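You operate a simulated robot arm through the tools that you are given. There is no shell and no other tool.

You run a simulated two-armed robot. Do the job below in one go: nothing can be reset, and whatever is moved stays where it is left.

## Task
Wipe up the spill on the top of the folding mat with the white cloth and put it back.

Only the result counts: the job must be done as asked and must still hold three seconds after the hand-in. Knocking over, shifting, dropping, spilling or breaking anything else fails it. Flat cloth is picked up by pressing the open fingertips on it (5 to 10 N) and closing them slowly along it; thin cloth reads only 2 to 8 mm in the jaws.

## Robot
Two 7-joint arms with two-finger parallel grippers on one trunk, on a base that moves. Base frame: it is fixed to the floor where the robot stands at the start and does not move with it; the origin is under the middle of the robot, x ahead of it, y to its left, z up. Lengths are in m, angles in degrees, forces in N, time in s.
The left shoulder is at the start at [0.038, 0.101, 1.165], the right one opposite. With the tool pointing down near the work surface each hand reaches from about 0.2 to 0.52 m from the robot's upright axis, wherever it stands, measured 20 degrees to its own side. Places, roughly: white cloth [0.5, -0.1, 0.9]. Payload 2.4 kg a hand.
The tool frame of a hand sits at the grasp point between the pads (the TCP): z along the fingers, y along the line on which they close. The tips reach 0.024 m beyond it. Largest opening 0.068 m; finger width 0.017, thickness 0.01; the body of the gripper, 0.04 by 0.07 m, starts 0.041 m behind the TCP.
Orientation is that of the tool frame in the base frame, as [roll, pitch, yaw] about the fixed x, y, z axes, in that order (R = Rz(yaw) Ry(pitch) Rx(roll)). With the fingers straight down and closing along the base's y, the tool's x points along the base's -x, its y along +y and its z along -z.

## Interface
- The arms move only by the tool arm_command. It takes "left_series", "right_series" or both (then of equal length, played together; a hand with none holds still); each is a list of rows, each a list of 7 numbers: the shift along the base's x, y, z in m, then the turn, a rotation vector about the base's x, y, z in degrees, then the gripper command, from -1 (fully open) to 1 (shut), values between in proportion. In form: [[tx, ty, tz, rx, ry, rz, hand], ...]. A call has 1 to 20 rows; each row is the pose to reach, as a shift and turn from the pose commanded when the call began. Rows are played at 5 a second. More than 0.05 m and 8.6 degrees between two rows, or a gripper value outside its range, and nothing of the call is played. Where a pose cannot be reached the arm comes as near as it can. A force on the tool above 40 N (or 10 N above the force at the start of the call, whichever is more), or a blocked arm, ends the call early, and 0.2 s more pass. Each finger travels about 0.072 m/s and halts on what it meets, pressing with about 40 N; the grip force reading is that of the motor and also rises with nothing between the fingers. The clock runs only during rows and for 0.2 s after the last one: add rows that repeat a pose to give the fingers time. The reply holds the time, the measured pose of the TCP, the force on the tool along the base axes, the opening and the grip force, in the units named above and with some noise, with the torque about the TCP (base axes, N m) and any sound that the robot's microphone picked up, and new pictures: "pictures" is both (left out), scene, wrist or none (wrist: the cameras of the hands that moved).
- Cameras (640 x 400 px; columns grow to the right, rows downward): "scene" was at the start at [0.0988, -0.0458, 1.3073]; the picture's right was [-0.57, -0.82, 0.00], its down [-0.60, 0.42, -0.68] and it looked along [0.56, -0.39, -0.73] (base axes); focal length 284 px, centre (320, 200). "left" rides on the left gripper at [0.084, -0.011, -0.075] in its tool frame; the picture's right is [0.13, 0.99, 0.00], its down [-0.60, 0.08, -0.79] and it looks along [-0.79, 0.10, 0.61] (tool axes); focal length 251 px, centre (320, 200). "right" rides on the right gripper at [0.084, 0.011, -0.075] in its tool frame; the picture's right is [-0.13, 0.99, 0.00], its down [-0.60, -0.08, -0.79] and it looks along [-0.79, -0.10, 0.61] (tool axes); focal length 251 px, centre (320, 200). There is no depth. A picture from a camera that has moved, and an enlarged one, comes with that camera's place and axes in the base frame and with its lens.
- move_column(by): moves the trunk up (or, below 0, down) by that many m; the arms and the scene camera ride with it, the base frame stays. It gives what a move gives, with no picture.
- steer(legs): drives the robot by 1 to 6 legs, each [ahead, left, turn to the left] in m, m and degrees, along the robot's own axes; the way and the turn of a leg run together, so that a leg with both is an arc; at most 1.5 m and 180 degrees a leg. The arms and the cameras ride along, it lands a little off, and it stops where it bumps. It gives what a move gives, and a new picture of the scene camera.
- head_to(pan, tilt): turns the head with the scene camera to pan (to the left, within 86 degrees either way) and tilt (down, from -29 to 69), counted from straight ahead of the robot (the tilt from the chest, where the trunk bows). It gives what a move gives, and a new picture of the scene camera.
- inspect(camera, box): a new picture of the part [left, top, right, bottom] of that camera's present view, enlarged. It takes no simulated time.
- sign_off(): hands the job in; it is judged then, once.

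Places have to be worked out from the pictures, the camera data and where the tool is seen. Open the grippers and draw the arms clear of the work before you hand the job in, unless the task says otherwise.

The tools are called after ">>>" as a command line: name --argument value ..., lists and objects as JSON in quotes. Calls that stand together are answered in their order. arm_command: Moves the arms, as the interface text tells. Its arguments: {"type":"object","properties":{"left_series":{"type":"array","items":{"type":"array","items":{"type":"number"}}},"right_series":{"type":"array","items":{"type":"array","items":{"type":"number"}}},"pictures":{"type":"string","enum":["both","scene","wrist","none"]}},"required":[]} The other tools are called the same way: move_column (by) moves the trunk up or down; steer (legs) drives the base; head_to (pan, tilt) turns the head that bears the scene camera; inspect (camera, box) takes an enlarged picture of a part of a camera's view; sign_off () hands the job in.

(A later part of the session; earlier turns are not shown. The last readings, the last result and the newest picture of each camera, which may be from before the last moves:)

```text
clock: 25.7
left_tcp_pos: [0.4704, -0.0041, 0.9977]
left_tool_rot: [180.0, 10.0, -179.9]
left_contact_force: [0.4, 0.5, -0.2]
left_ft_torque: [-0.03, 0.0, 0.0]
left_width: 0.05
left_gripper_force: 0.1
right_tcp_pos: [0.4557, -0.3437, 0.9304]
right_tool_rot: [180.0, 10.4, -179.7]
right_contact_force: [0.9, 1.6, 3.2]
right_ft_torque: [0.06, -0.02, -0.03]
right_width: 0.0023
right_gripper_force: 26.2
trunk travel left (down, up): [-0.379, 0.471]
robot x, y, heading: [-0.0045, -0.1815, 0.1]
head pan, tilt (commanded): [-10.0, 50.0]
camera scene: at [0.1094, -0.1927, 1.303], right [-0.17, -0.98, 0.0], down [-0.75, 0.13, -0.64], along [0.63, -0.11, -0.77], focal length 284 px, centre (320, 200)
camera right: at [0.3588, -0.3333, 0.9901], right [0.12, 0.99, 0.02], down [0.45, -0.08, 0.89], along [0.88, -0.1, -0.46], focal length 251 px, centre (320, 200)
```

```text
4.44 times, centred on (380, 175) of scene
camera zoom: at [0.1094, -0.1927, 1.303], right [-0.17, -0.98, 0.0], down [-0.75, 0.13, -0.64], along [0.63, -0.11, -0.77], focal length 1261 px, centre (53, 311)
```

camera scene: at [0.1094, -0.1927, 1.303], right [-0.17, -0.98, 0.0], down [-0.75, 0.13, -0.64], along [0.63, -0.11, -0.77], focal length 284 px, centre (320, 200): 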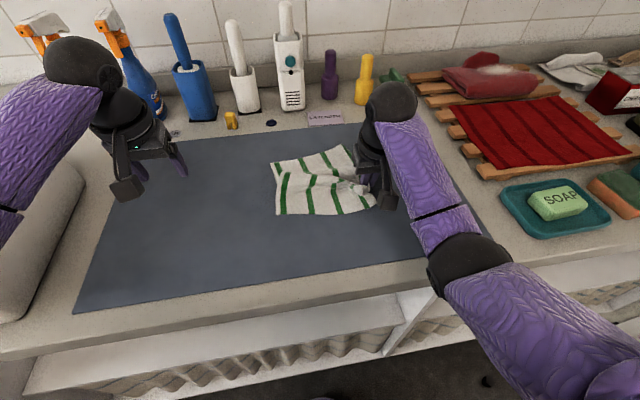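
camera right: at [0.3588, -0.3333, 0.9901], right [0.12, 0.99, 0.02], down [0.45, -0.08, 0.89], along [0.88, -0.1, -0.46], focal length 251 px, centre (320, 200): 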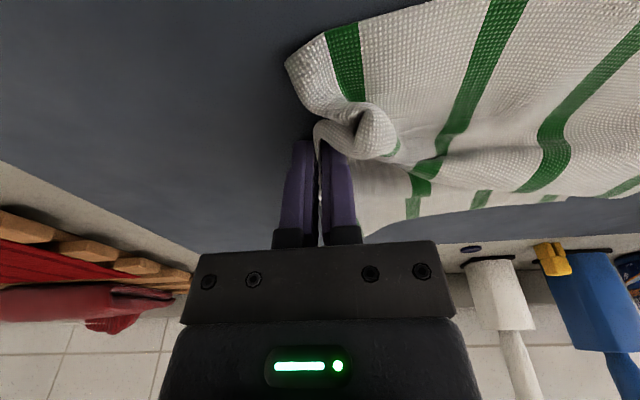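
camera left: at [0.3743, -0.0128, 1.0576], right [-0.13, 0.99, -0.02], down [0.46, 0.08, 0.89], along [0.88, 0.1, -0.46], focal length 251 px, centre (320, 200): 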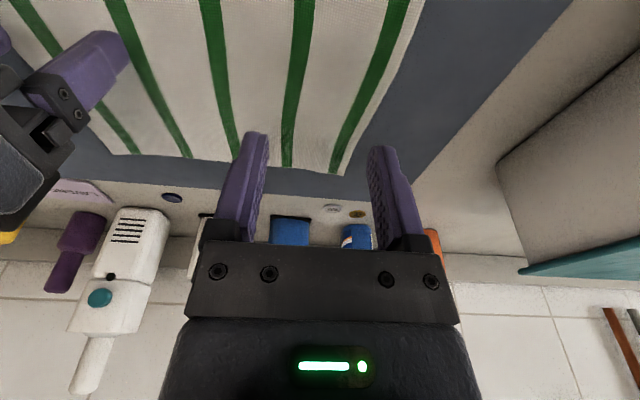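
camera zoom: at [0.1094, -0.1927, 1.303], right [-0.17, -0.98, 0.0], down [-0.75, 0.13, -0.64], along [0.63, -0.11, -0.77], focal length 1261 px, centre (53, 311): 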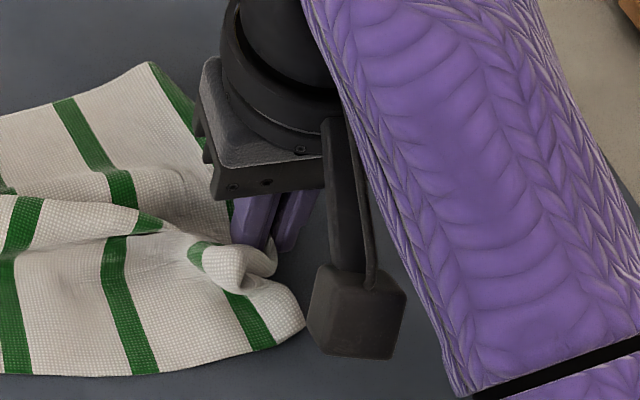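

The spill no longer shows in the enlarged view, but I wipe the remaining width too. I press 0.4 mm lower and carry on with strokes out to y -0.40.

>>> arm_command --right_series '[[0, 0, -0.0004, 0, 0, 0, 1], [0.017, 0, -0.0004, 0, 0, 0, 1], [0.034, 0, -0.0004, 0, 0, 0, 1], [0.051, 0, -0.0004, 0, 0, 0, 1], [0.068, 0, -0.0004, 0, 0, 0, 1], [0.068, -0.01, -0.0004, 0, 0, 0, 1], [0.051, -0.01, -0.0004, 0, 0, 0, 1], [0.034, -0.01, -0.0004, 0, 0, 0, 1], [0.017, -0.01, -0.0004, 0, 0, 0, 1], [0, -0.01, -0.0004, 0, 0, 0, 1], [0, -0.02, -0.0004, 0, 0, 0, 1], [0.017, -0.02, -0.0004, 0, 0, 0, 1], [0.034, -0.02, -0.0004, 0, 0, 0, 1], [0.051, -0.02, -0.0004, 0, 0, 0, 1], [0.068, -0.02, -0.0004, 0, 0, 0, 1], [0.068, -0.03, -0.0004, 0, 0, 0, 1], [0.051, -0.03, -0.0004, 0, 0, 0, 1], [0.034, -0.03, -0.0004, 0, 0, 0, 1], [0.017, -0.03, -0.0004, 0, 0, 0, 1], [0, -0.03, -0.0004, 0, 0, 0, 1]]' --pictures "both"

```text
clock: 29.9
left_tcp_pos: [0.47, -0.004, 0.9994]
left_tool_rot: [180.0, 10.0, -180.0]
left_contact_force: [-0.3, 0.1, 0.0]
left_ft_torque: [0.03, 0.02, -0.01]
left_width: 0.0501
left_gripper_force: 0.2
right_tcp_pos: [0.4548, -0.3738, 0.9306]
right_tool_rot: [180.0, 10.4, -180.0]
right_contact_force: [1.7, 0.3, 3.7]
right_ft_torque: [0.01, -0.05, -0.02]
right_width: 0.002
right_gripper_force: 26.2
trunk travel left (down, up): [-0.379, 0.471]
robot x, y, heading: [0.0003, -0.1817, -0.0]
head pan, tilt (commanded): [-10.0, 50.0]
camera scene: at [0.1096, -0.1929, 1.303], right [-0.17, -0.98, 0.0], down [-0.75, 0.13, -0.64], along [0.63, -0.11, -0.77], focal length 284 px, centre (320, 200)
camera right: at [0.3587, -0.3633, 0.9899], right [0.12, 0.99, 0.02], down [0.45, -0.08, 0.89], along [0.88, -0.1, -0.46], focal length 251 px, centre (320, 200)
```

scene: 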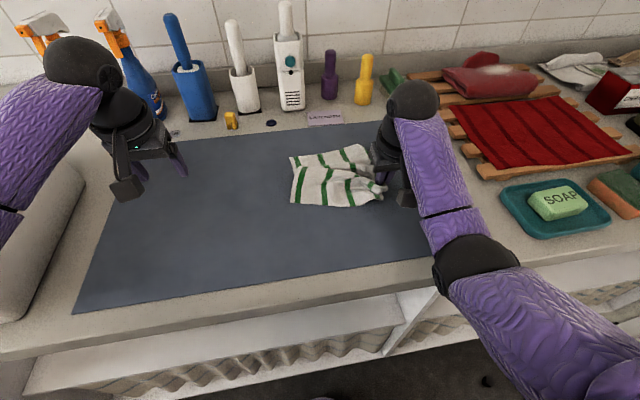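
right: 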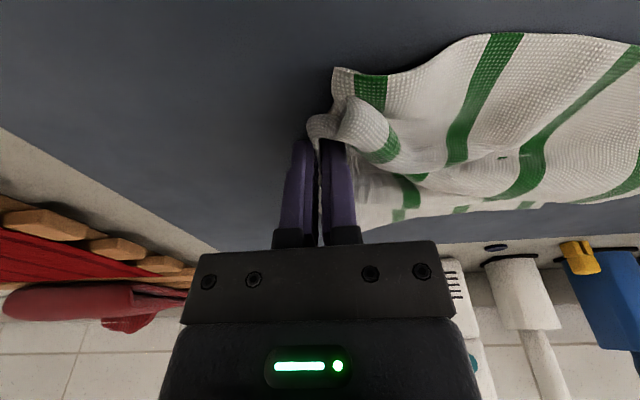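

The cloth still trails neatly and the mat stays put; force is about 4 N at this spot. I finish the last strokes out to y -0.405 with slightly more pressure.

>>> arm_command --right_series '[[0, -0.01, -0.0003, 0, 0, 0, 1], [0.017, -0.01, -0.0003, 0, 0, 0, 1], [0.034, -0.01, -0.0003, 0, 0, 0, 1], [0.051, -0.01, -0.0003, 0, 0, 0, 1], [0.068, -0.01, -0.0003, 0, 0, 0, 1], [0.068, -0.02, -0.0003, 0, 0, 0, 1], [0.051, -0.02, -0.0003, 0, 0, 0, 1], [0.034, -0.02, -0.0003, 0, 0, 0, 1], [0.017, -0.02, -0.0003, 0, 0, 0, 1], [0, -0.02, -0.0003, 0, 0, 0, 1], [0, -0.03, -0.0003, 0, 0, 0, 1], [0.017, -0.03, -0.0003, 0, 0, 0, 1], [0.034, -0.03, -0.0003, 0, 0, 0, 1], [0.051, -0.03, -0.0003, 0, 0, 0, 1], [0.068, -0.03, -0.0003, 0, 0, 0, 1], [0.05, -0.035, -0.0003, 0, 0, 0, 1], [0.035, -0.04, -0.0003, 0, 0, 0, 1], [0.035, -0.04, 0, 0, 0, 0, 1]]' --pictures "both"

```text
clock: 32.0
left_tcp_pos: [0.4676, -0.0026, 1.0006]
left_tool_rot: [-179.9, 10.1, -179.9]
left_contact_force: [-0.2, 0.3, 0.6]
left_ft_torque: [0.0, 0.02, 0.02]
left_width: 0.0502
left_gripper_force: 0.0
right_tcp_pos: [0.521, -0.3941, 0.9297]
right_tool_rot: [179.7, 11.4, -179.7]
right_contact_force: [-4.2, 4.0, 13.9]
right_ft_torque: [0.21, 0.08, -0.06]
right_width: 0.0024
right_gripper_force: 26.7
right hand out of reach, approached as far as the arm can: row 7, 8, 9, 10
trunk travel left (down, up): [-0.379, 0.471]
robot x, y, heading: [0.0032, -0.1817, 0.4]
head pan, tilt (commanded): [-10.0, 50.0]
stopped in row 10 (right hand): the force on the tool passed its limit at 44 N (the readings are from after the stop); the commanded pose is now the measured one
camera scene: at [0.1076, -0.1919, 1.3033], right [-0.17, -0.98, 0.0], down [-0.75, 0.13, -0.64], along [0.63, -0.11, -0.77], focal length 284 px, centre (320, 200)
camera right: at [0.4238, -0.3841, 0.988], right [0.12, 0.99, 0.03], down [0.44, -0.08, 0.9], along [0.89, -0.1, -0.44], focal length 251 px, centre (320, 200)
```

scene: 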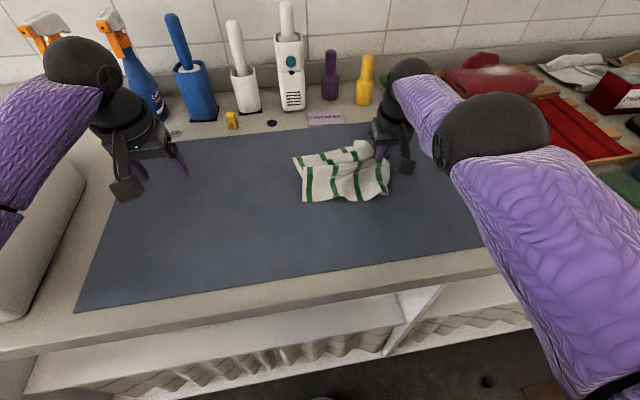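
right: 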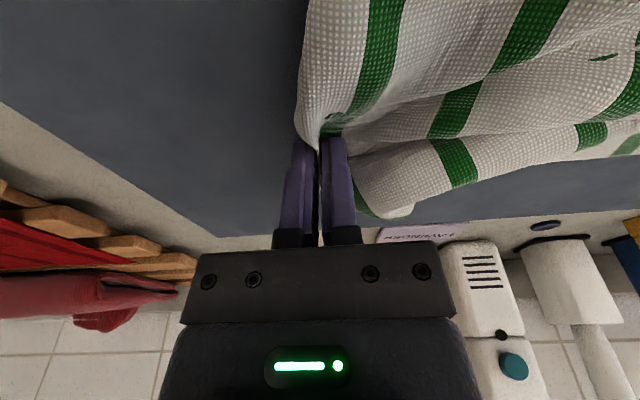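

The arm reached its limit at the far stroke, swung its elbow, and stopped on force at 44 N. I lift 4 mm and bring the hand back toward x 0.48, then look at the spill.

>>> arm_command --right_series '[[0, 0, 0.002, 0, 0, 0, 1], [-0.002, 0, 0.004, 0, 0, 0, 1], [-0.01, 0, 0.004, 0, 0, 0, 1], [-0.02, 0, 0.004, 0, 0, 0, 1], [-0.03, 0, 0.004, 0, 0, 0, 1], [-0.04, 0, 0.004, 0, 0, 0, 1], [-0.04, 0, 0.004, 0, 0, 0, 1]]' --pictures "both"

```text
clock: 33.6
left_tcp_pos: [0.4688, -0.0026, 0.9983]
left_tool_rot: [-179.9, 10.1, -179.9]
left_contact_force: [0.3, 0.3, 0.7]
left_ft_torque: [0.01, 0.01, 0.0]
left_width: 0.0498
left_gripper_force: 0.1
right_tcp_pos: [0.5218, -0.3975, 0.9303]
right_tool_rot: [179.8, 11.2, -179.7]
right_contact_force: [0.3, 2.1, 2.1]
right_ft_torque: [0.07, -0.03, 0.0]
right_width: 0.0021
right_gripper_force: 26.4
right hand out of reach, approached as far as the arm can: row 3, 4, 5, 6, 7
trunk travel left (down, up): [-0.379, 0.471]
robot x, y, heading: [0.002, -0.1774, 0.1]
head pan, tilt (commanded): [-10.0, 50.0]
camera scene: at [0.1096, -0.1925, 1.3031], right [-0.17, -0.98, 0.0], down [-0.75, 0.13, -0.64], along [0.63, -0.11, -0.77], focal length 284 px, centre (320, 200)
camera right: at [0.4248, -0.3869, 0.9887], right [0.12, 0.99, 0.03], down [0.44, -0.08, 0.89], along [0.89, -0.1, -0.45], focal length 251 px, centre (320, 200)
```

scene: 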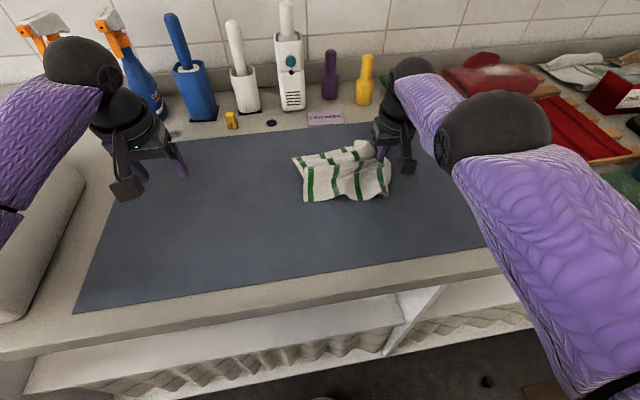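
right: 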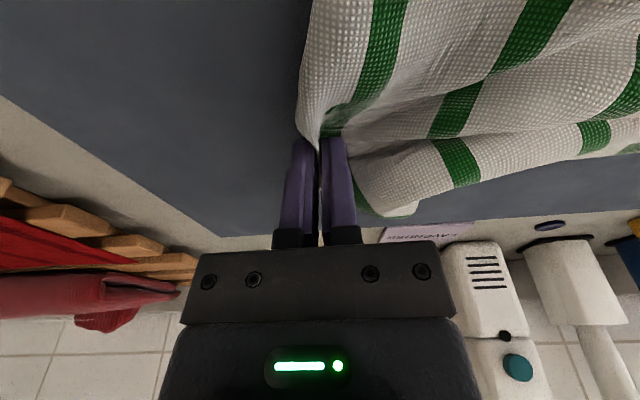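

The arm is stuck in an awkward posture and won't retract along x. I lift the hand straight up to let the elbow free itself.

>>> arm_command --right_series '[[0.04, 0, 0.006, 0, 0, 0, 1], [0.04, 0, 0.015, 0, 0, 0, 1], [0.04, 0, 0.025, 0, 0, 0, 1], [0.04, 0, 0.035, 0, 0, 0, 1], [0.04, 0, 0.035, 0, 0, 0, 1]]' --pictures "scene"

```text
clock: 34.8
left_tcp_pos: [0.4681, -0.0037, 0.9984]
left_tool_rot: [180.0, 9.9, -179.8]
left_contact_force: [0.6, -0.2, 0.9]
left_ft_torque: [-0.01, 0.01, 0.03]
left_width: 0.0499
left_gripper_force: 0.0
right_tcp_pos: [0.5286, -0.3942, 0.9645]
right_tool_rot: [179.9, 11.1, -179.8]
right_contact_force: [0.0, -0.3, 0.2]
right_ft_torque: [0.03, -0.01, -0.04]
right_width: 0.0021
right_gripper_force: 25.8
right hand out of reach, approached as far as the arm can: row 1, 2, 3, 4, 5
trunk travel left (down, up): [-0.379, 0.471]
robot x, y, heading: [0.0037, -0.1782, 0.3]
head pan, tilt (commanded): [-10.0, 50.0]
camera scene: at [0.1097, -0.1929, 1.303], right [-0.17, -0.98, 0.0], down [-0.75, 0.13, -0.64], along [0.63, -0.11, -0.77], focal length 284 px, centre (320, 200)
```

scene: 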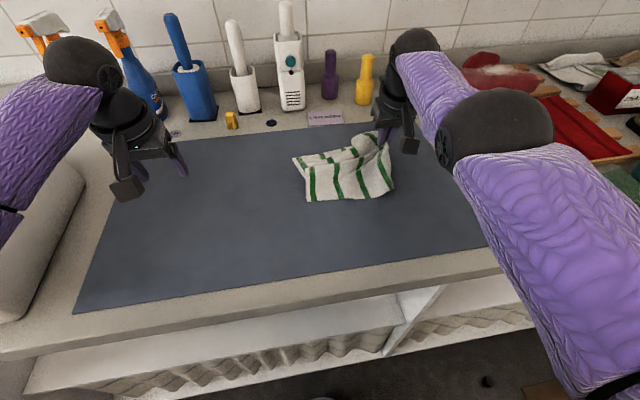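

The posture still blocks retraction near the mat. I try rising and drawing back together in larger steps, keeping the cloth over the mat, to let the arm fold properly.

>>> arm_command --right_series '[[-0.01, 0.01, 0.02, 0, 0, 0, 1], [-0.03, 0.02, 0.04, 0, 0, 0, 1], [-0.05, 0.03, 0.06, 0, 0, 0, 1], [-0.08, 0.04, 0.08, 0, 0, 0, 1], [-0.11, 0.05, 0.1, 0, 0, 0, 1], [-0.11, 0.05, 0.1, 0, 0, 0, 1]]' --pictures "scene"

```text
clock: 36.2
left_tcp_pos: [0.4694, -0.0031, 0.9994]
left_tool_rot: [179.8, 10.0, -179.9]
left_contact_force: [-0.4, -0.2, -0.1]
left_ft_torque: [-0.01, -0.04, 0.01]
left_width: 0.0502
left_gripper_force: 0.0
right_tcp_pos: [0.5251, -0.3519, 1.0729]
right_tool_rot: [179.8, 10.9, -179.7]
right_contact_force: [0.0, 0.3, 0.5]
right_ft_torque: [-0.03, 0.01, -0.01]
right_width: 0.0018
right_gripper_force: 26.5
right hand out of reach, approached as far as the arm can: row 1, 2, 3, 4, 5, 6
trunk travel left (down, up): [-0.379, 0.471]
robot x, y, heading: [0.0002, -0.1809, 0.0]
head pan, tilt (commanded): [-10.0, 50.0]
camera scene: at [0.1098, -0.1929, 1.303], right [-0.17, -0.98, 0.0], down [-0.75, 0.13, -0.64], along [0.63, -0.11, -0.77], focal length 284 px, centre (320, 200)
```

scene: 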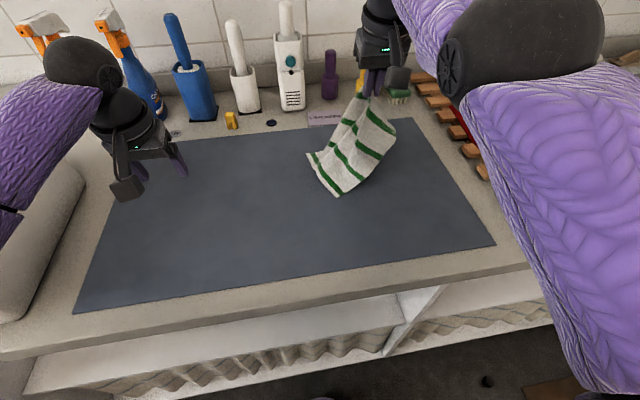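

Height and y follow, but x stays blocked near 0.525, so a wrist or elbow limit is likely binding. I tilt the tool further forward to see whether that frees it.

>>> arm_command --right_series '[[0.05, 0, 0, 0, -8, 0, 1], [0.05, 0, 0, 0, -16, 0, 1], [0.05, 0, 0, 0, -16, 0, 1]]' --pictures "scene"

```text
clock: 37.0
left_tcp_pos: [0.4697, -0.0038, 0.9984]
left_tool_rot: [179.9, 10.0, -179.8]
left_contact_force: [0.0, -0.3, 0.4]
left_ft_torque: [0.02, 0.0, 0.01]
left_width: 0.0498
left_gripper_force: 0.0
right_tcp_pos: [0.5733, -0.3507, 1.0734]
right_tool_rot: [179.8, 27.2, -179.7]
right_contact_force: [-0.4, -0.1, 0.2]
right_ft_torque: [0.03, 0.03, -0.01]
right_width: 0.0023
right_gripper_force: 26.8
right hand out of reach, approached as far as the arm can: row 1, 2, 3
trunk travel left (down, up): [-0.379, 0.471]
robot x, y, heading: [-0.0006, -0.1778, -0.2]
head pan, tilt (commanded): [-10.0, 50.0]
camera scene: at [0.1096, -0.1927, 1.303], right [-0.17, -0.98, 0.0], down [-0.75, 0.13, -0.64], along [0.63, -0.11, -0.77], focal length 284 px, centre (320, 200)
```

scene: 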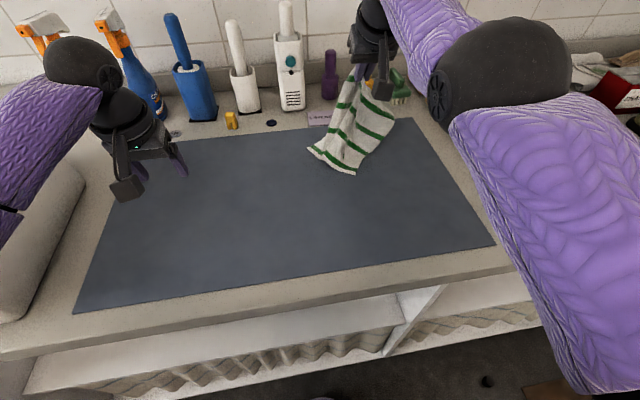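

The numbers show the wrist is stuck at full stretch from the shoulder (0.47 m), so the arm is straight and can't fold radially. I undo the extra tilt and try moving down and to the right, which may let the elbow bend.

>>> arm_command --right_series '[[0.0, -0.01, -0.015, 0, 8, 0, 1], [-0.02, -0.02, -0.03, 0, 16, 0, 1], [-0.04, -0.03, -0.045, 0, 16, 0, 1], [-0.05, -0.04, -0.06, 0, 16, 0, 1], [-0.05, -0.04, -0.06, 0, 16, 0, 1]]' --pictures "scene"

```text
clock: 38.2
left_tcp_pos: [0.4696, -0.0038, 0.9981]
left_tool_rot: [-180.0, 10.1, -179.9]
left_contact_force: [1.1, -0.6, -0.3]
left_ft_torque: [-0.02, -0.01, 0.02]
left_width: 0.0499
left_gripper_force: 0.0
right_tcp_pos: [0.5229, -0.39, 1.0143]
right_tool_rot: [179.8, 11.2, -179.7]
right_contact_force: [-0.2, 0.2, -0.1]
right_ft_torque: [0.01, -0.02, 0.01]
right_width: 0.0022
right_gripper_force: 26.6
right hand out of reach, approached as far as the arm can: row 1, 2, 3
trunk travel left (down, up): [-0.379, 0.471]
robot x, y, heading: [-0.004, -0.1784, 0.2]
head pan, tilt (commanded): [-10.0, 50.0]
camera scene: at [0.1097, -0.1929, 1.303], right [-0.17, -0.98, 0.0], down [-0.75, 0.13, -0.64], along [0.63, -0.11, -0.77], focal length 284 px, centre (320, 200)
```

scene: 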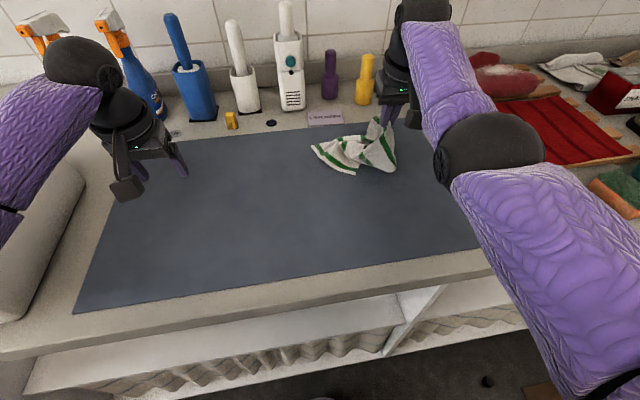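

Rows 4 and 5 were within reach, so the elbow has begun to bend again. I now retract along x in small steps.

>>> arm_command --right_series '[[-0.01, 0, -0.005, 0, 0, 0, 1], [-0.02, 0, -0.01, 0, 0, 0, 1], [-0.035, 0, -0.015, 0, 0, 0, 1], [-0.05, 0, -0.02, 0, 0, 0, 1], [-0.06, 0, -0.02, 0, 0, 0, 1], [-0.06, 0, -0.02, 0, 0, 0, 1]]' --pictures "scene"

```text
clock: 39.6
left_tcp_pos: [0.469, -0.0033, 0.9995]
left_tool_rot: [179.9, 10.0, -179.9]
left_contact_force: [-0.3, -0.2, 0.5]
left_ft_torque: [-0.03, 0.0, 0.02]
left_width: 0.0501
left_gripper_force: 0.0
right_tcp_pos: [0.463, -0.3899, 0.9925]
right_tool_rot: [179.8, 11.1, -179.6]
right_contact_force: [-0.4, -0.2, -0.2]
right_ft_torque: [0.0, 0.03, -0.03]
right_width: 0.0022
right_gripper_force: 26.5
trunk travel left (down, up): [-0.379, 0.471]
robot x, y, heading: [-0.001, -0.1805, 0.0]
head pan, tilt (commanded): [-10.0, 50.0]
camera scene: at [0.1097, -0.193, 1.303], right [-0.17, -0.98, 0.0], down [-0.75, 0.13, -0.64], along [0.63, -0.11, -0.77], focal length 284 px, centre (320, 200)
```

scene: 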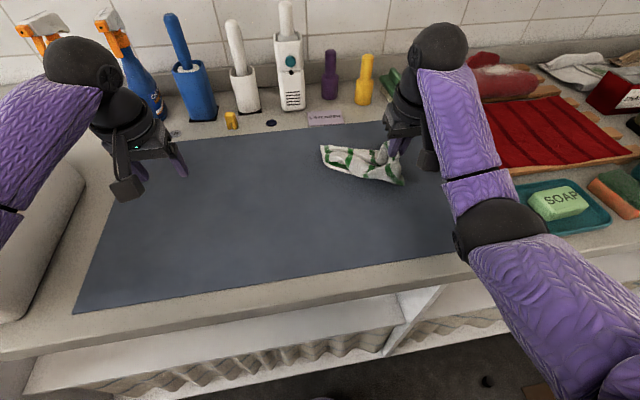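

The arm folds normally again. I enlarge the former spill area to see whether anything is left.

>>> inspect --camera "scene" --box '[300, 130, 460, 240]'

>>> inspect --camera "right" --box '[100, 40, 540, 300]'

```text
3.64 times, centred on (380, 185) of scene
camera zoom: at [0.1097, -0.193, 1.303], right [-0.17, -0.98, 0.0], down [-0.75, 0.13, -0.64], along [0.63, -0.11, -0.77], focal length 1032 px, centre (102, 254)
```

zoom: 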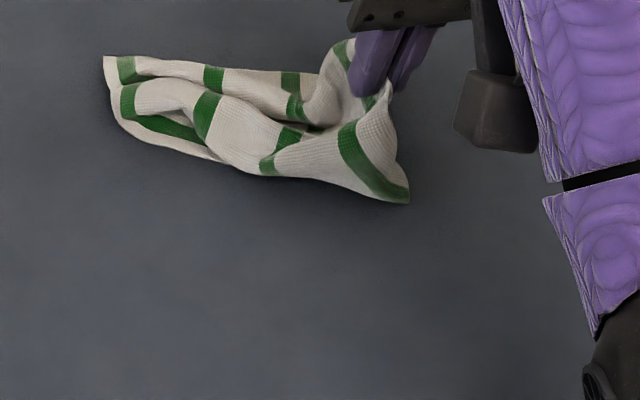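

```text
1.45 times, centred on (320, 170) of right
camera zoom: at [0.3663, -0.3798, 1.0516], right [0.12, 0.99, 0.03], down [0.44, -0.08, 0.89], along [0.89, -0.1, -0.45], focal length 366 px, centre (320, 244)
```

zoom: 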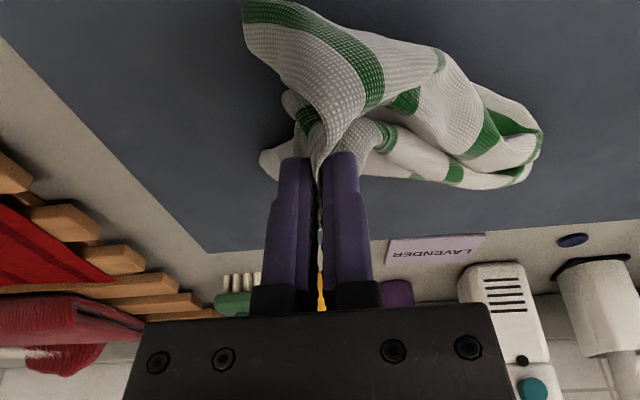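

No residue shows outside the cloth, but the cloth now covers the spot. I lift the cloth clear and carry it left so the wiped area can be seen.

>>> arm_command --right_series '[[0, 0.01, 0.03, 0, 0, 0, 1], [0, 0.02, 0.06, 0, 0, 0, 1], [0, 0.04, 0.09, 0, 0, 0, 1], [0, 0.07, 0.12, 0, 0, 0, 1], [0, 0.1, 0.14, 0, 0, 0, 1], [0, 0.13, 0.15, 0, 0, 0, 1], [0, 0.16, 0.15, 0, 0, 0, 1], [0, 0.19, 0.15, 0, 0, 0, 1], [0, 0.19, 0.15, 0, 0, 0, 1]]' --left_series '[[-0.03, 0.005, 0.02, 0, 0, 0, -0.47], [-0.06, 0.01, 0.04, 0, 0, 0, -0.47], [-0.09, 0.015, 0.06, 0, 0, 0, -0.47], [-0.12, 0.02, 0.08, 0, 0, 0, -0.47], [-0.15, 0.025, 0.1, 0, 0, 0, -0.47], [-0.17, 0.03, 0.11, 0, 0, 0, -0.47], [-0.17, 0.03, 0.12, 0, 0, 0, -0.47], [-0.17, 0.03, 0.12, 0, 0, 0, -0.47], [-0.17, 0.03, 0.12, 0, 0, 0, -0.47]]' --pictures "both"

```text
clock: 41.6
left_tcp_pos: [0.299, 0.0264, 1.1174]
left_tool_rot: [-179.9, 10.0, -179.9]
left_contact_force: [-0.6, 0.1, -0.6]
left_ft_torque: [0.01, 0.02, 0.01]
left_width: 0.0501
left_gripper_force: 0.0
right_tcp_pos: [0.4635, -0.1991, 1.1433]
right_tool_rot: [179.8, 11.1, -179.9]
right_contact_force: [1.0, 0.0, -0.3]
right_ft_torque: [0.02, 0.01, 0.0]
right_width: 0.0022
right_gripper_force: 26.4
trunk travel left (down, up): [-0.379, 0.471]
robot x, y, heading: [0.0027, -0.1795, 0.2]
head pan, tilt (commanded): [-10.0, 50.0]
camera scene: at [0.1097, -0.1927, 1.303], right [-0.17, -0.98, 0.0], down [-0.75, 0.13, -0.64], along [0.63, -0.11, -0.77], focal length 284 px, centre (320, 200)
camera right: at [0.3663, -0.189, 1.2023], right [0.12, 0.99, 0.03], down [0.44, -0.08, 0.89], along [0.89, -0.1, -0.45], focal length 251 px, centre (320, 200)
camera left: at [0.2041, 0.0177, 1.1774], right [-0.13, 0.99, -0.02], down [0.46, 0.08, 0.89], along [0.88, 0.1, -0.46], focal length 251 px, centre (320, 200)
```

scene: 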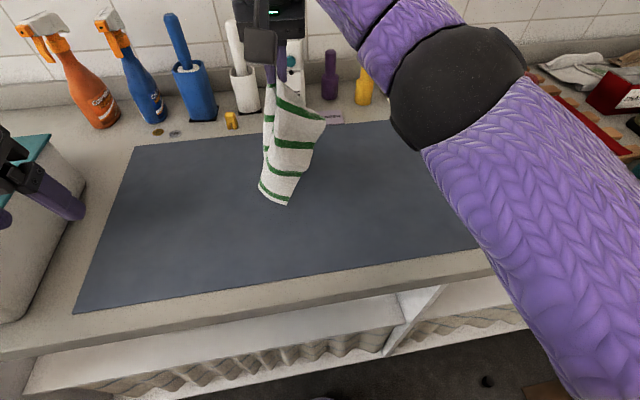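
right: 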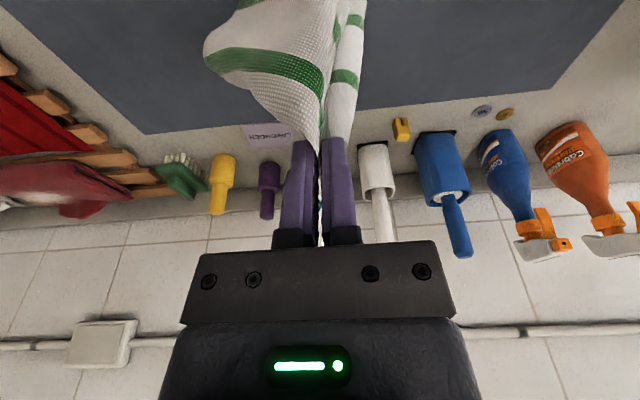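
left: 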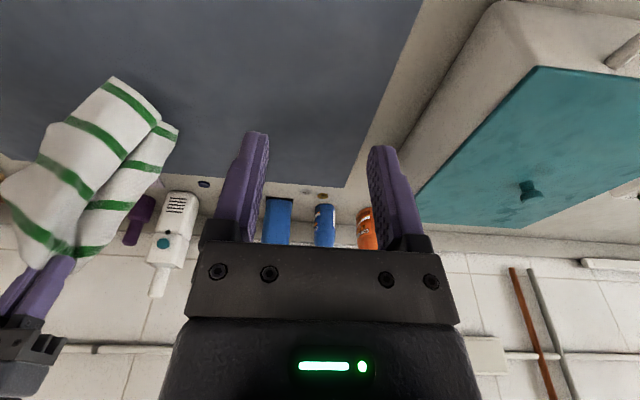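

The cloth hangs freely and the mat is in place. I enlarge the wiped area from the scene camera and the right wrist camera.

>>> inspect --camera "scene" --box '[300, 120, 460, 220]'

>>> inspect --camera "right" --box '[40, 0, 300, 150]'

>>> inspect --camera "left" --box '[0, 0, 200, 130]'

```text
4.00 times, centred on (380, 170) of scene
camera zoom: at [0.1097, -0.1927, 1.303], right [-0.17, -0.98, 0.0], down [-0.75, 0.13, -0.64], along [0.63, -0.11, -0.77], focal length 1135 px, centre (80, 320)
```

zoom: 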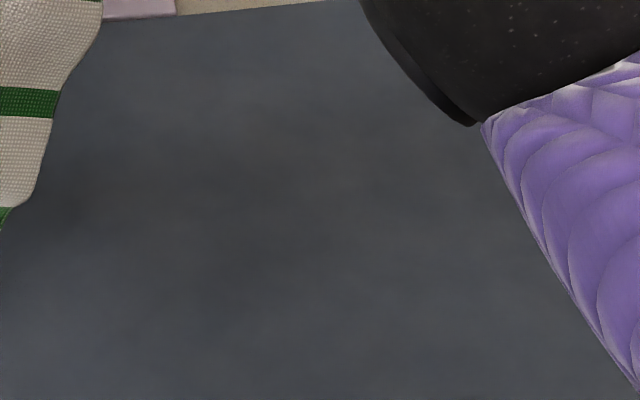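

```text
2.46 times, centred on (170, 75) of right
camera zoom: at [0.3663, -0.189, 1.2023], right [0.12, 0.99, 0.03], down [0.44, -0.08, 0.89], along [0.89, -0.1, -0.45], focal length 619 px, centre (689, 508)
```

zoom: 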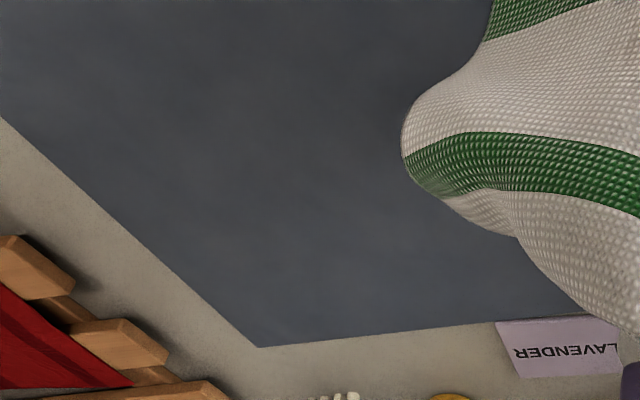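

```text
3.08 times, centred on (100, 65) of left
camera zoom: at [0.2041, 0.0177, 1.1774], right [-0.13, 0.99, -0.02], down [0.46, 0.08, 0.89], along [0.88, 0.1, -0.46], focal length 774 px, centre (997, 615)
```

zoom: 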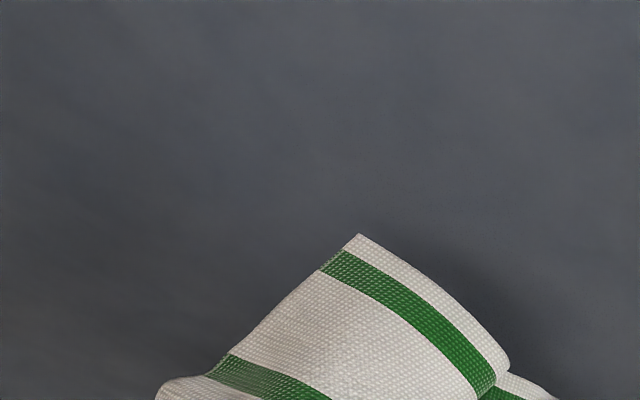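

The mat looks clean where the spill was. To lay the cloth back from its left edge I need the right hand further left, so I raise both hands a little and drive the robot 0.16 m back to the left.

>>> arm_command --right_series '[[0, 0, 0.01, 0, 0, 0, 1], [0, 0, 0.02, 0, 0, 0, 1], [0, 0, 0.02, 0, 0, 0, 1], [0, 0, 0.02, 0, 0, 0, 1]]' --left_series '[[0, -0.01, 0.02, 0, 0, 0, -0.47], [0, -0.02, 0.04, 0, 0, 0, -0.47], [0, -0.03, 0.06, 0, 0, 0, -0.47], [0, -0.03, 0.06, 0, 0, 0, -0.47]]' --pictures "none"

>>> steer --legs '[[0, 0.16, 0]]'

```text
clock: 42.6
left_tcp_pos: [0.2992, -0.0026, 1.1781]
left_tool_rot: [-179.9, 10.0, -179.9]
left_contact_force: [-0.9, 0.3, 0.4]
left_ft_torque: [0.0, -0.04, -0.02]
left_width: 0.0501
left_gripper_force: 0.1
right_tcp_pos: [0.4637, -0.2002, 1.1625]
right_tool_rot: [179.9, 11.2, -179.8]
right_contact_force: [0.2, 0.2, -0.7]
right_ft_torque: [-0.03, 0.04, 0.0]
right_width: 0.0021
right_gripper_force: 26.4
trunk travel left (down, up): [-0.379, 0.471]
robot x, y, heading: [-0.0016, -0.1796, -0.1]
head pan, tilt (commanded): [-10.0, 50.0]
```

```text
clock: 44.0
left_tcp_pos: [0.2989, 0.1549, 1.1787]
left_tool_rot: [179.9, 10.0, -180.0]
left_contact_force: [-0.3, -0.6, -0.5]
left_ft_torque: [-0.01, -0.02, 0.0]
left_width: 0.0501
left_gripper_force: 0.0
right_tcp_pos: [0.4643, -0.0409, 1.1632]
right_tool_rot: [179.7, 11.1, -179.7]
right_contact_force: [0.1, 0.3, -0.1]
right_ft_torque: [-0.01, 0.01, 0.0]
right_width: 0.002
right_gripper_force: 26.4
trunk travel left (down, up): [-0.379, 0.471]
robot x, y, heading: [-0.0027, -0.0228, 0.2]
head pan, tilt (commanded): [-10.0, 50.0]
camera scene: at [0.1095, -0.0341, 1.303], right [-0.17, -0.99, 0.0], down [-0.75, 0.13, -0.64], along [0.63, -0.11, -0.77], focal length 284 px, centre (320, 200)
```

scene: 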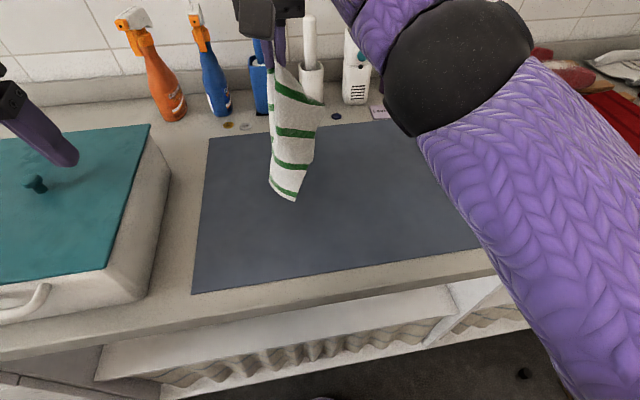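

The cloth hangs over its original place and the mat corner is where it was. I enlarge the hanging cloth to see how it is folded before laying it.

>>> inspect --camera "scene" --box '[220, 50, 380, 215]'

>>> inspect --camera "right" --box '[160, 0, 440, 180]'

>>> inspect --camera "left" --box '[0, 0, 320, 240]'

```text
2.42 times, centred on (300, 132) of scene
camera zoom: at [0.1095, -0.0341, 1.303], right [-0.17, -0.99, 0.0], down [-0.75, 0.13, -0.64], along [0.63, -0.11, -0.77], focal length 688 px, centre (368, 364)
```

zoom: 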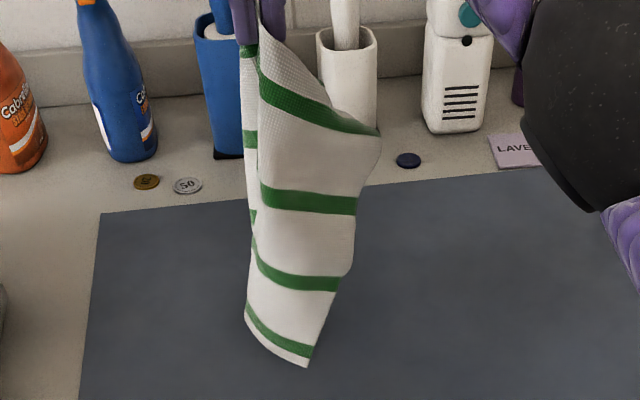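

```text
2.22 times, centred on (300, 90) of right
camera zoom: at [0.3662, -0.0307, 1.2218], right [0.12, 0.99, 0.03], down [0.44, -0.08, 0.89], along [0.89, -0.1, -0.45], focal length 559 px, centre (364, 444)
```

zoom: 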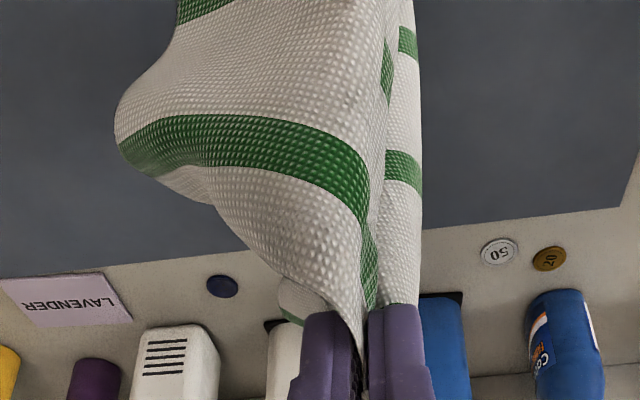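

```text
1.67 times, centred on (160, 120) of left
camera zoom: at [0.2038, 0.146, 1.2371], right [-0.13, 0.99, -0.02], down [0.46, 0.08, 0.89], along [0.88, 0.1, -0.46], focal length 419 px, centre (587, 333)
```

zoom: 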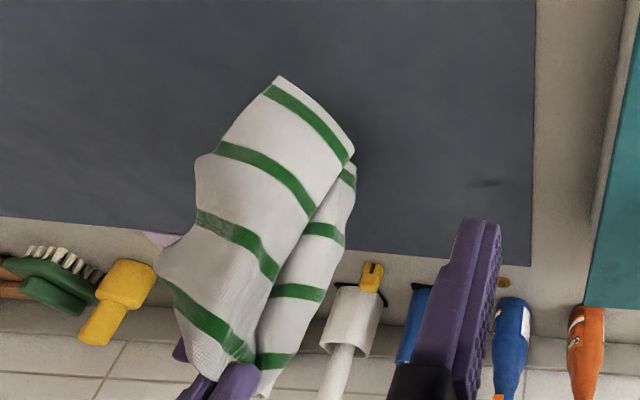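

The cloth hangs folded in a V whose ridge faces left, so laying it from left to right should let the two halves spread to both sides. I shift left and lower until the bottom edge meets the mat near y 0.035.

>>> arm_command --right_series '[[0, 0.02, -0.01, 0, 0, 0, 1], [0.003, 0.045, -0.025, 0, 0, 0, 1], [0.005, 0.06, -0.045, 0, 0, 0, 1], [0.006, 0.065, -0.06, 0, 0, 0, 1], [0.006, 0.065, -0.06, 0, 0, 0, 1], [0.006, 0.065, -0.06, 0, 0, 0, 1]]' --pictures "both"

```text
clock: 45.4
left_tcp_pos: [0.2992, 0.1545, 1.1778]
left_tool_rot: [180.0, 10.1, -179.9]
left_contact_force: [0.2, -0.1, 0.4]
left_ft_torque: [0.01, 0.0, 0.02]
left_width: 0.05
left_gripper_force: 0.0
right_tcp_pos: [0.4694, 0.0235, 1.1037]
right_tool_rot: [179.8, 11.1, -179.7]
right_contact_force: [-0.3, -0.9, -0.2]
right_ft_torque: [0.01, 0.02, 0.01]
right_width: 0.0021
right_gripper_force: 26.8
trunk travel left (down, up): [-0.379, 0.471]
robot x, y, heading: [-0.0015, -0.0188, -0.0]
head pan, tilt (commanded): [-10.0, 50.0]
camera scene: at [0.1095, -0.0348, 1.303], right [-0.17, -0.99, 0.0], down [-0.75, 0.13, -0.64], along [0.63, -0.11, -0.77], focal length 284 px, centre (320, 200)
camera right: at [0.3721, 0.0338, 1.1613], right [0.12, 0.99, 0.03], down [0.44, -0.08, 0.89], along [0.89, -0.1, -0.45], focal length 251 px, centre (320, 200)
```

scene: 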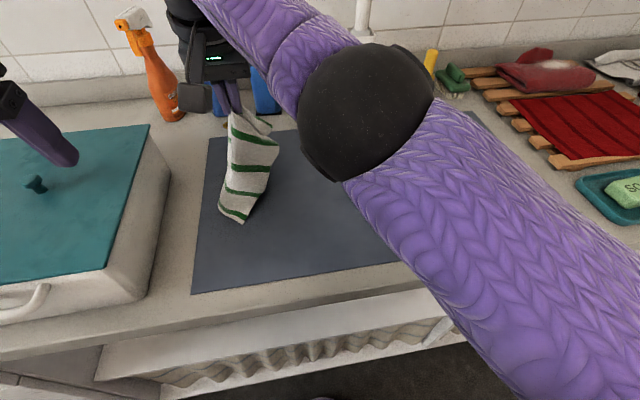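
right: 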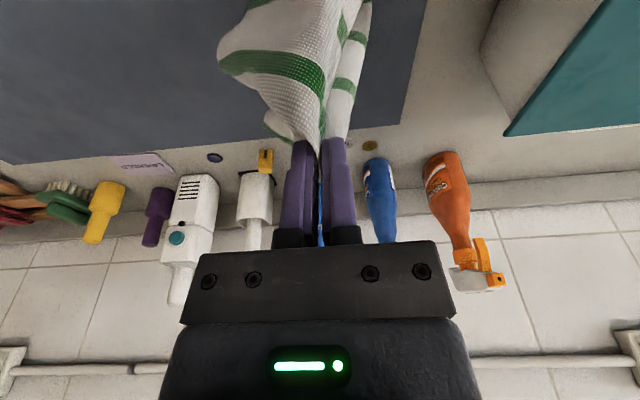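

The bottom edge rests on the mat at y 0.05 to 0.09. I now lay the cloth down towards the right along an arc, then draw it to the original grip point at y -0.146.

>>> arm_command --right_series '[[0, -0.02, -0.015, 0, 0, 0, 1], [0, -0.045, -0.035, 0, 0, 0, 1], [0, -0.07, -0.06, 0, 0, 0, 1], [0, -0.092, -0.09, 0, 0, 0, 1], [0, -0.11, -0.12, 0, 0, 0, 1], [0, -0.125, -0.147, 0, 0, 0, 1], [0, -0.14, -0.16, 0, 0, 0, 1], [0, -0.155, -0.163, 0, 0, 0, 1], [0, -0.17, -0.163, 0, 0, 0, 1], [0, -0.17, -0.163, 0, 0, 0, 1]]' --pictures "both"

```text
clock: 47.6
left_tcp_pos: [0.298, 0.1544, 1.1781]
left_tool_rot: [-179.9, 10.0, -179.9]
left_contact_force: [-0.4, 1.1, -0.2]
left_ft_torque: [-0.02, -0.01, -0.02]
left_width: 0.0497
left_gripper_force: 0.1
right_tcp_pos: [0.4705, -0.1472, 0.9399]
right_tool_rot: [179.8, 11.2, -179.7]
right_contact_force: [-0.1, 0.6, 0.8]
right_ft_torque: [0.0, -0.04, 0.01]
right_width: 0.0024
right_gripper_force: 26.0
trunk travel left (down, up): [-0.379, 0.471]
robot x, y, heading: [-0.0029, -0.0206, 0.0]
head pan, tilt (commanded): [-10.0, 50.0]
camera scene: at [0.1095, -0.0349, 1.303], right [-0.17, -0.99, 0.0], down [-0.75, 0.13, -0.64], along [0.63, -0.11, -0.77], focal length 284 px, centre (320, 200)
camera right: at [0.3725, -0.1366, 0.9987], right [0.12, 0.99, 0.03], down [0.44, -0.08, 0.89], along [0.89, -0.1, -0.45], focal length 251 px, centre (320, 200)
```

scene: 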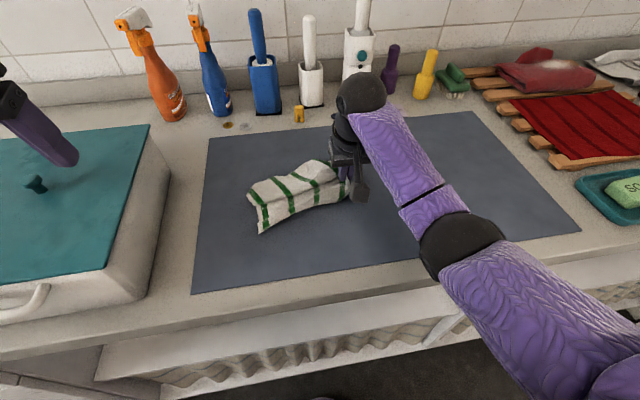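
right: 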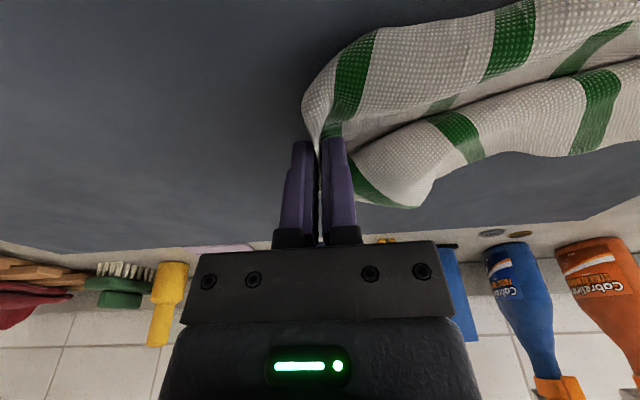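

>>> inspect --camera "scene" --box '[230, 140, 390, 250]'

>>> inspect --camera "left" --box '[0, 0, 300, 200]'

```text
3.64 times, centred on (310, 195) of scene
camera zoom: at [0.1095, -0.0349, 1.303], right [-0.17, -0.99, 0.0], down [-0.75, 0.13, -0.64], along [0.63, -0.11, -0.77], focal length 1032 px, centre (356, 218)
```

zoom: 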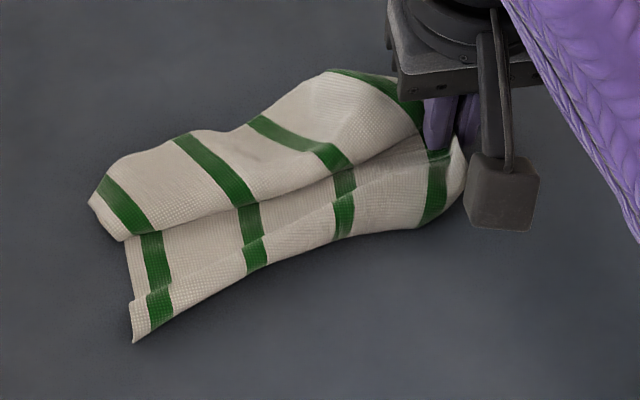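

```text
2.00 times, centred on (150, 100) of left
camera zoom: at [0.2038, 0.1453, 1.2372], right [-0.13, 0.99, -0.02], down [0.46, 0.08, 0.89], along [0.88, 0.1, -0.46], focal length 503 px, centre (660, 400)
```

zoom: 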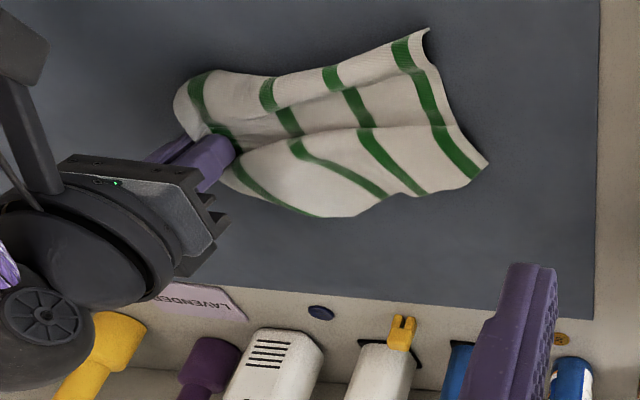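

The cloth lies at x 0.39 to 0.55 and y -0.16 to 0.04, close to its first place but pleated in x. I lower it a few millimetres, open the right hand and rise so I can see all of it.

>>> arm_command --right_series '[[0, -0.004, -0.004, 0, 0, 0, 1], [0, -0.008, -0.007, 0, 0, 0, 1], [0, -0.008, -0.007, 0, 0, 0, 0.7], [0, -0.008, -0.007, 0, 0, 0, 0.4], [0, -0.008, -0.007, 0, 0, 0, 0.1], [0, -0.008, -0.007, 0, 0, 0, -0.2], [0, -0.008, 0.005, 0, 0, 0, -0.2], [0, -0.008, 0.025, 0, 0, 0, -0.2], [0, -0.02, 0.06, 0, 0, 0, -0.3], [0, -0.05, 0.1, 0, 0, 0, -0.47], [0, -0.09, 0.13, 0, 0, 0, -0.47], [0, -0.13, 0.14, 0, 0, 0, -0.47], [0, -0.13, 0.14, 0, 0, 0, -0.47]]' --pictures "both"

```text
clock: 50.4
left_tcp_pos: [0.2999, 0.1556, 1.1781]
left_tool_rot: [-180.0, 10.1, -179.9]
left_contact_force: [0.2, 0.3, -0.7]
left_ft_torque: [0.01, 0.0, 0.01]
left_width: 0.0501
left_gripper_force: 0.2
right_tcp_pos: [0.4706, -0.2778, 1.0797]
right_tool_rot: [179.9, 11.1, -179.8]
right_contact_force: [0.4, -1.3, -0.1]
right_ft_torque: [0.01, -0.03, -0.01]
right_width: 0.0501
right_gripper_force: 0.1
trunk travel left (down, up): [-0.379, 0.471]
robot x, y, heading: [0.0012, -0.0214, 0.0]
head pan, tilt (commanded): [-10.0, 50.0]
camera scene: at [0.1095, -0.035, 1.303], right [-0.17, -0.99, 0.0], down [-0.75, 0.13, -0.64], along [0.63, -0.11, -0.77], focal length 284 px, centre (320, 200)
camera right: at [0.3724, -0.2667, 1.1386], right [0.12, 0.99, 0.03], down [0.44, -0.08, 0.89], along [0.89, -0.1, -0.45], focal length 251 px, centre (320, 200)
```

scene: 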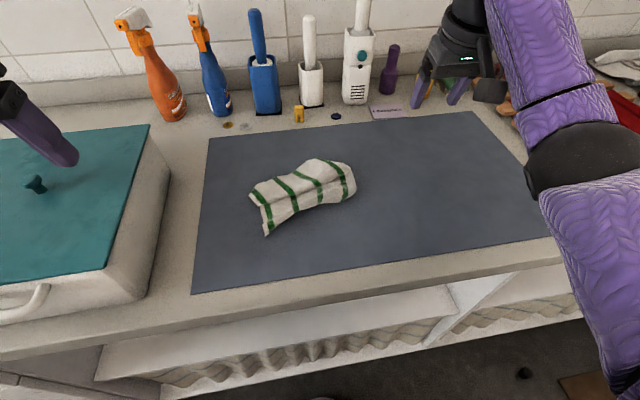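
right: 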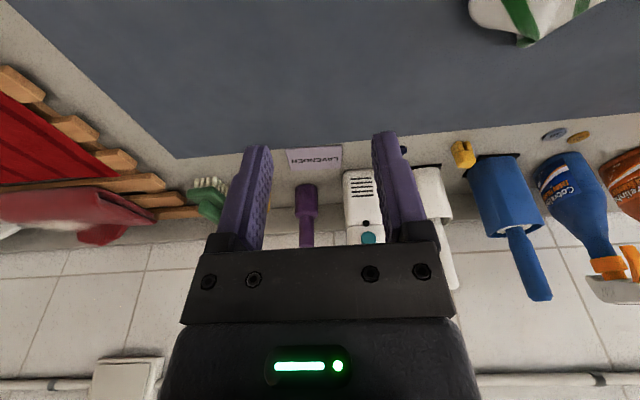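

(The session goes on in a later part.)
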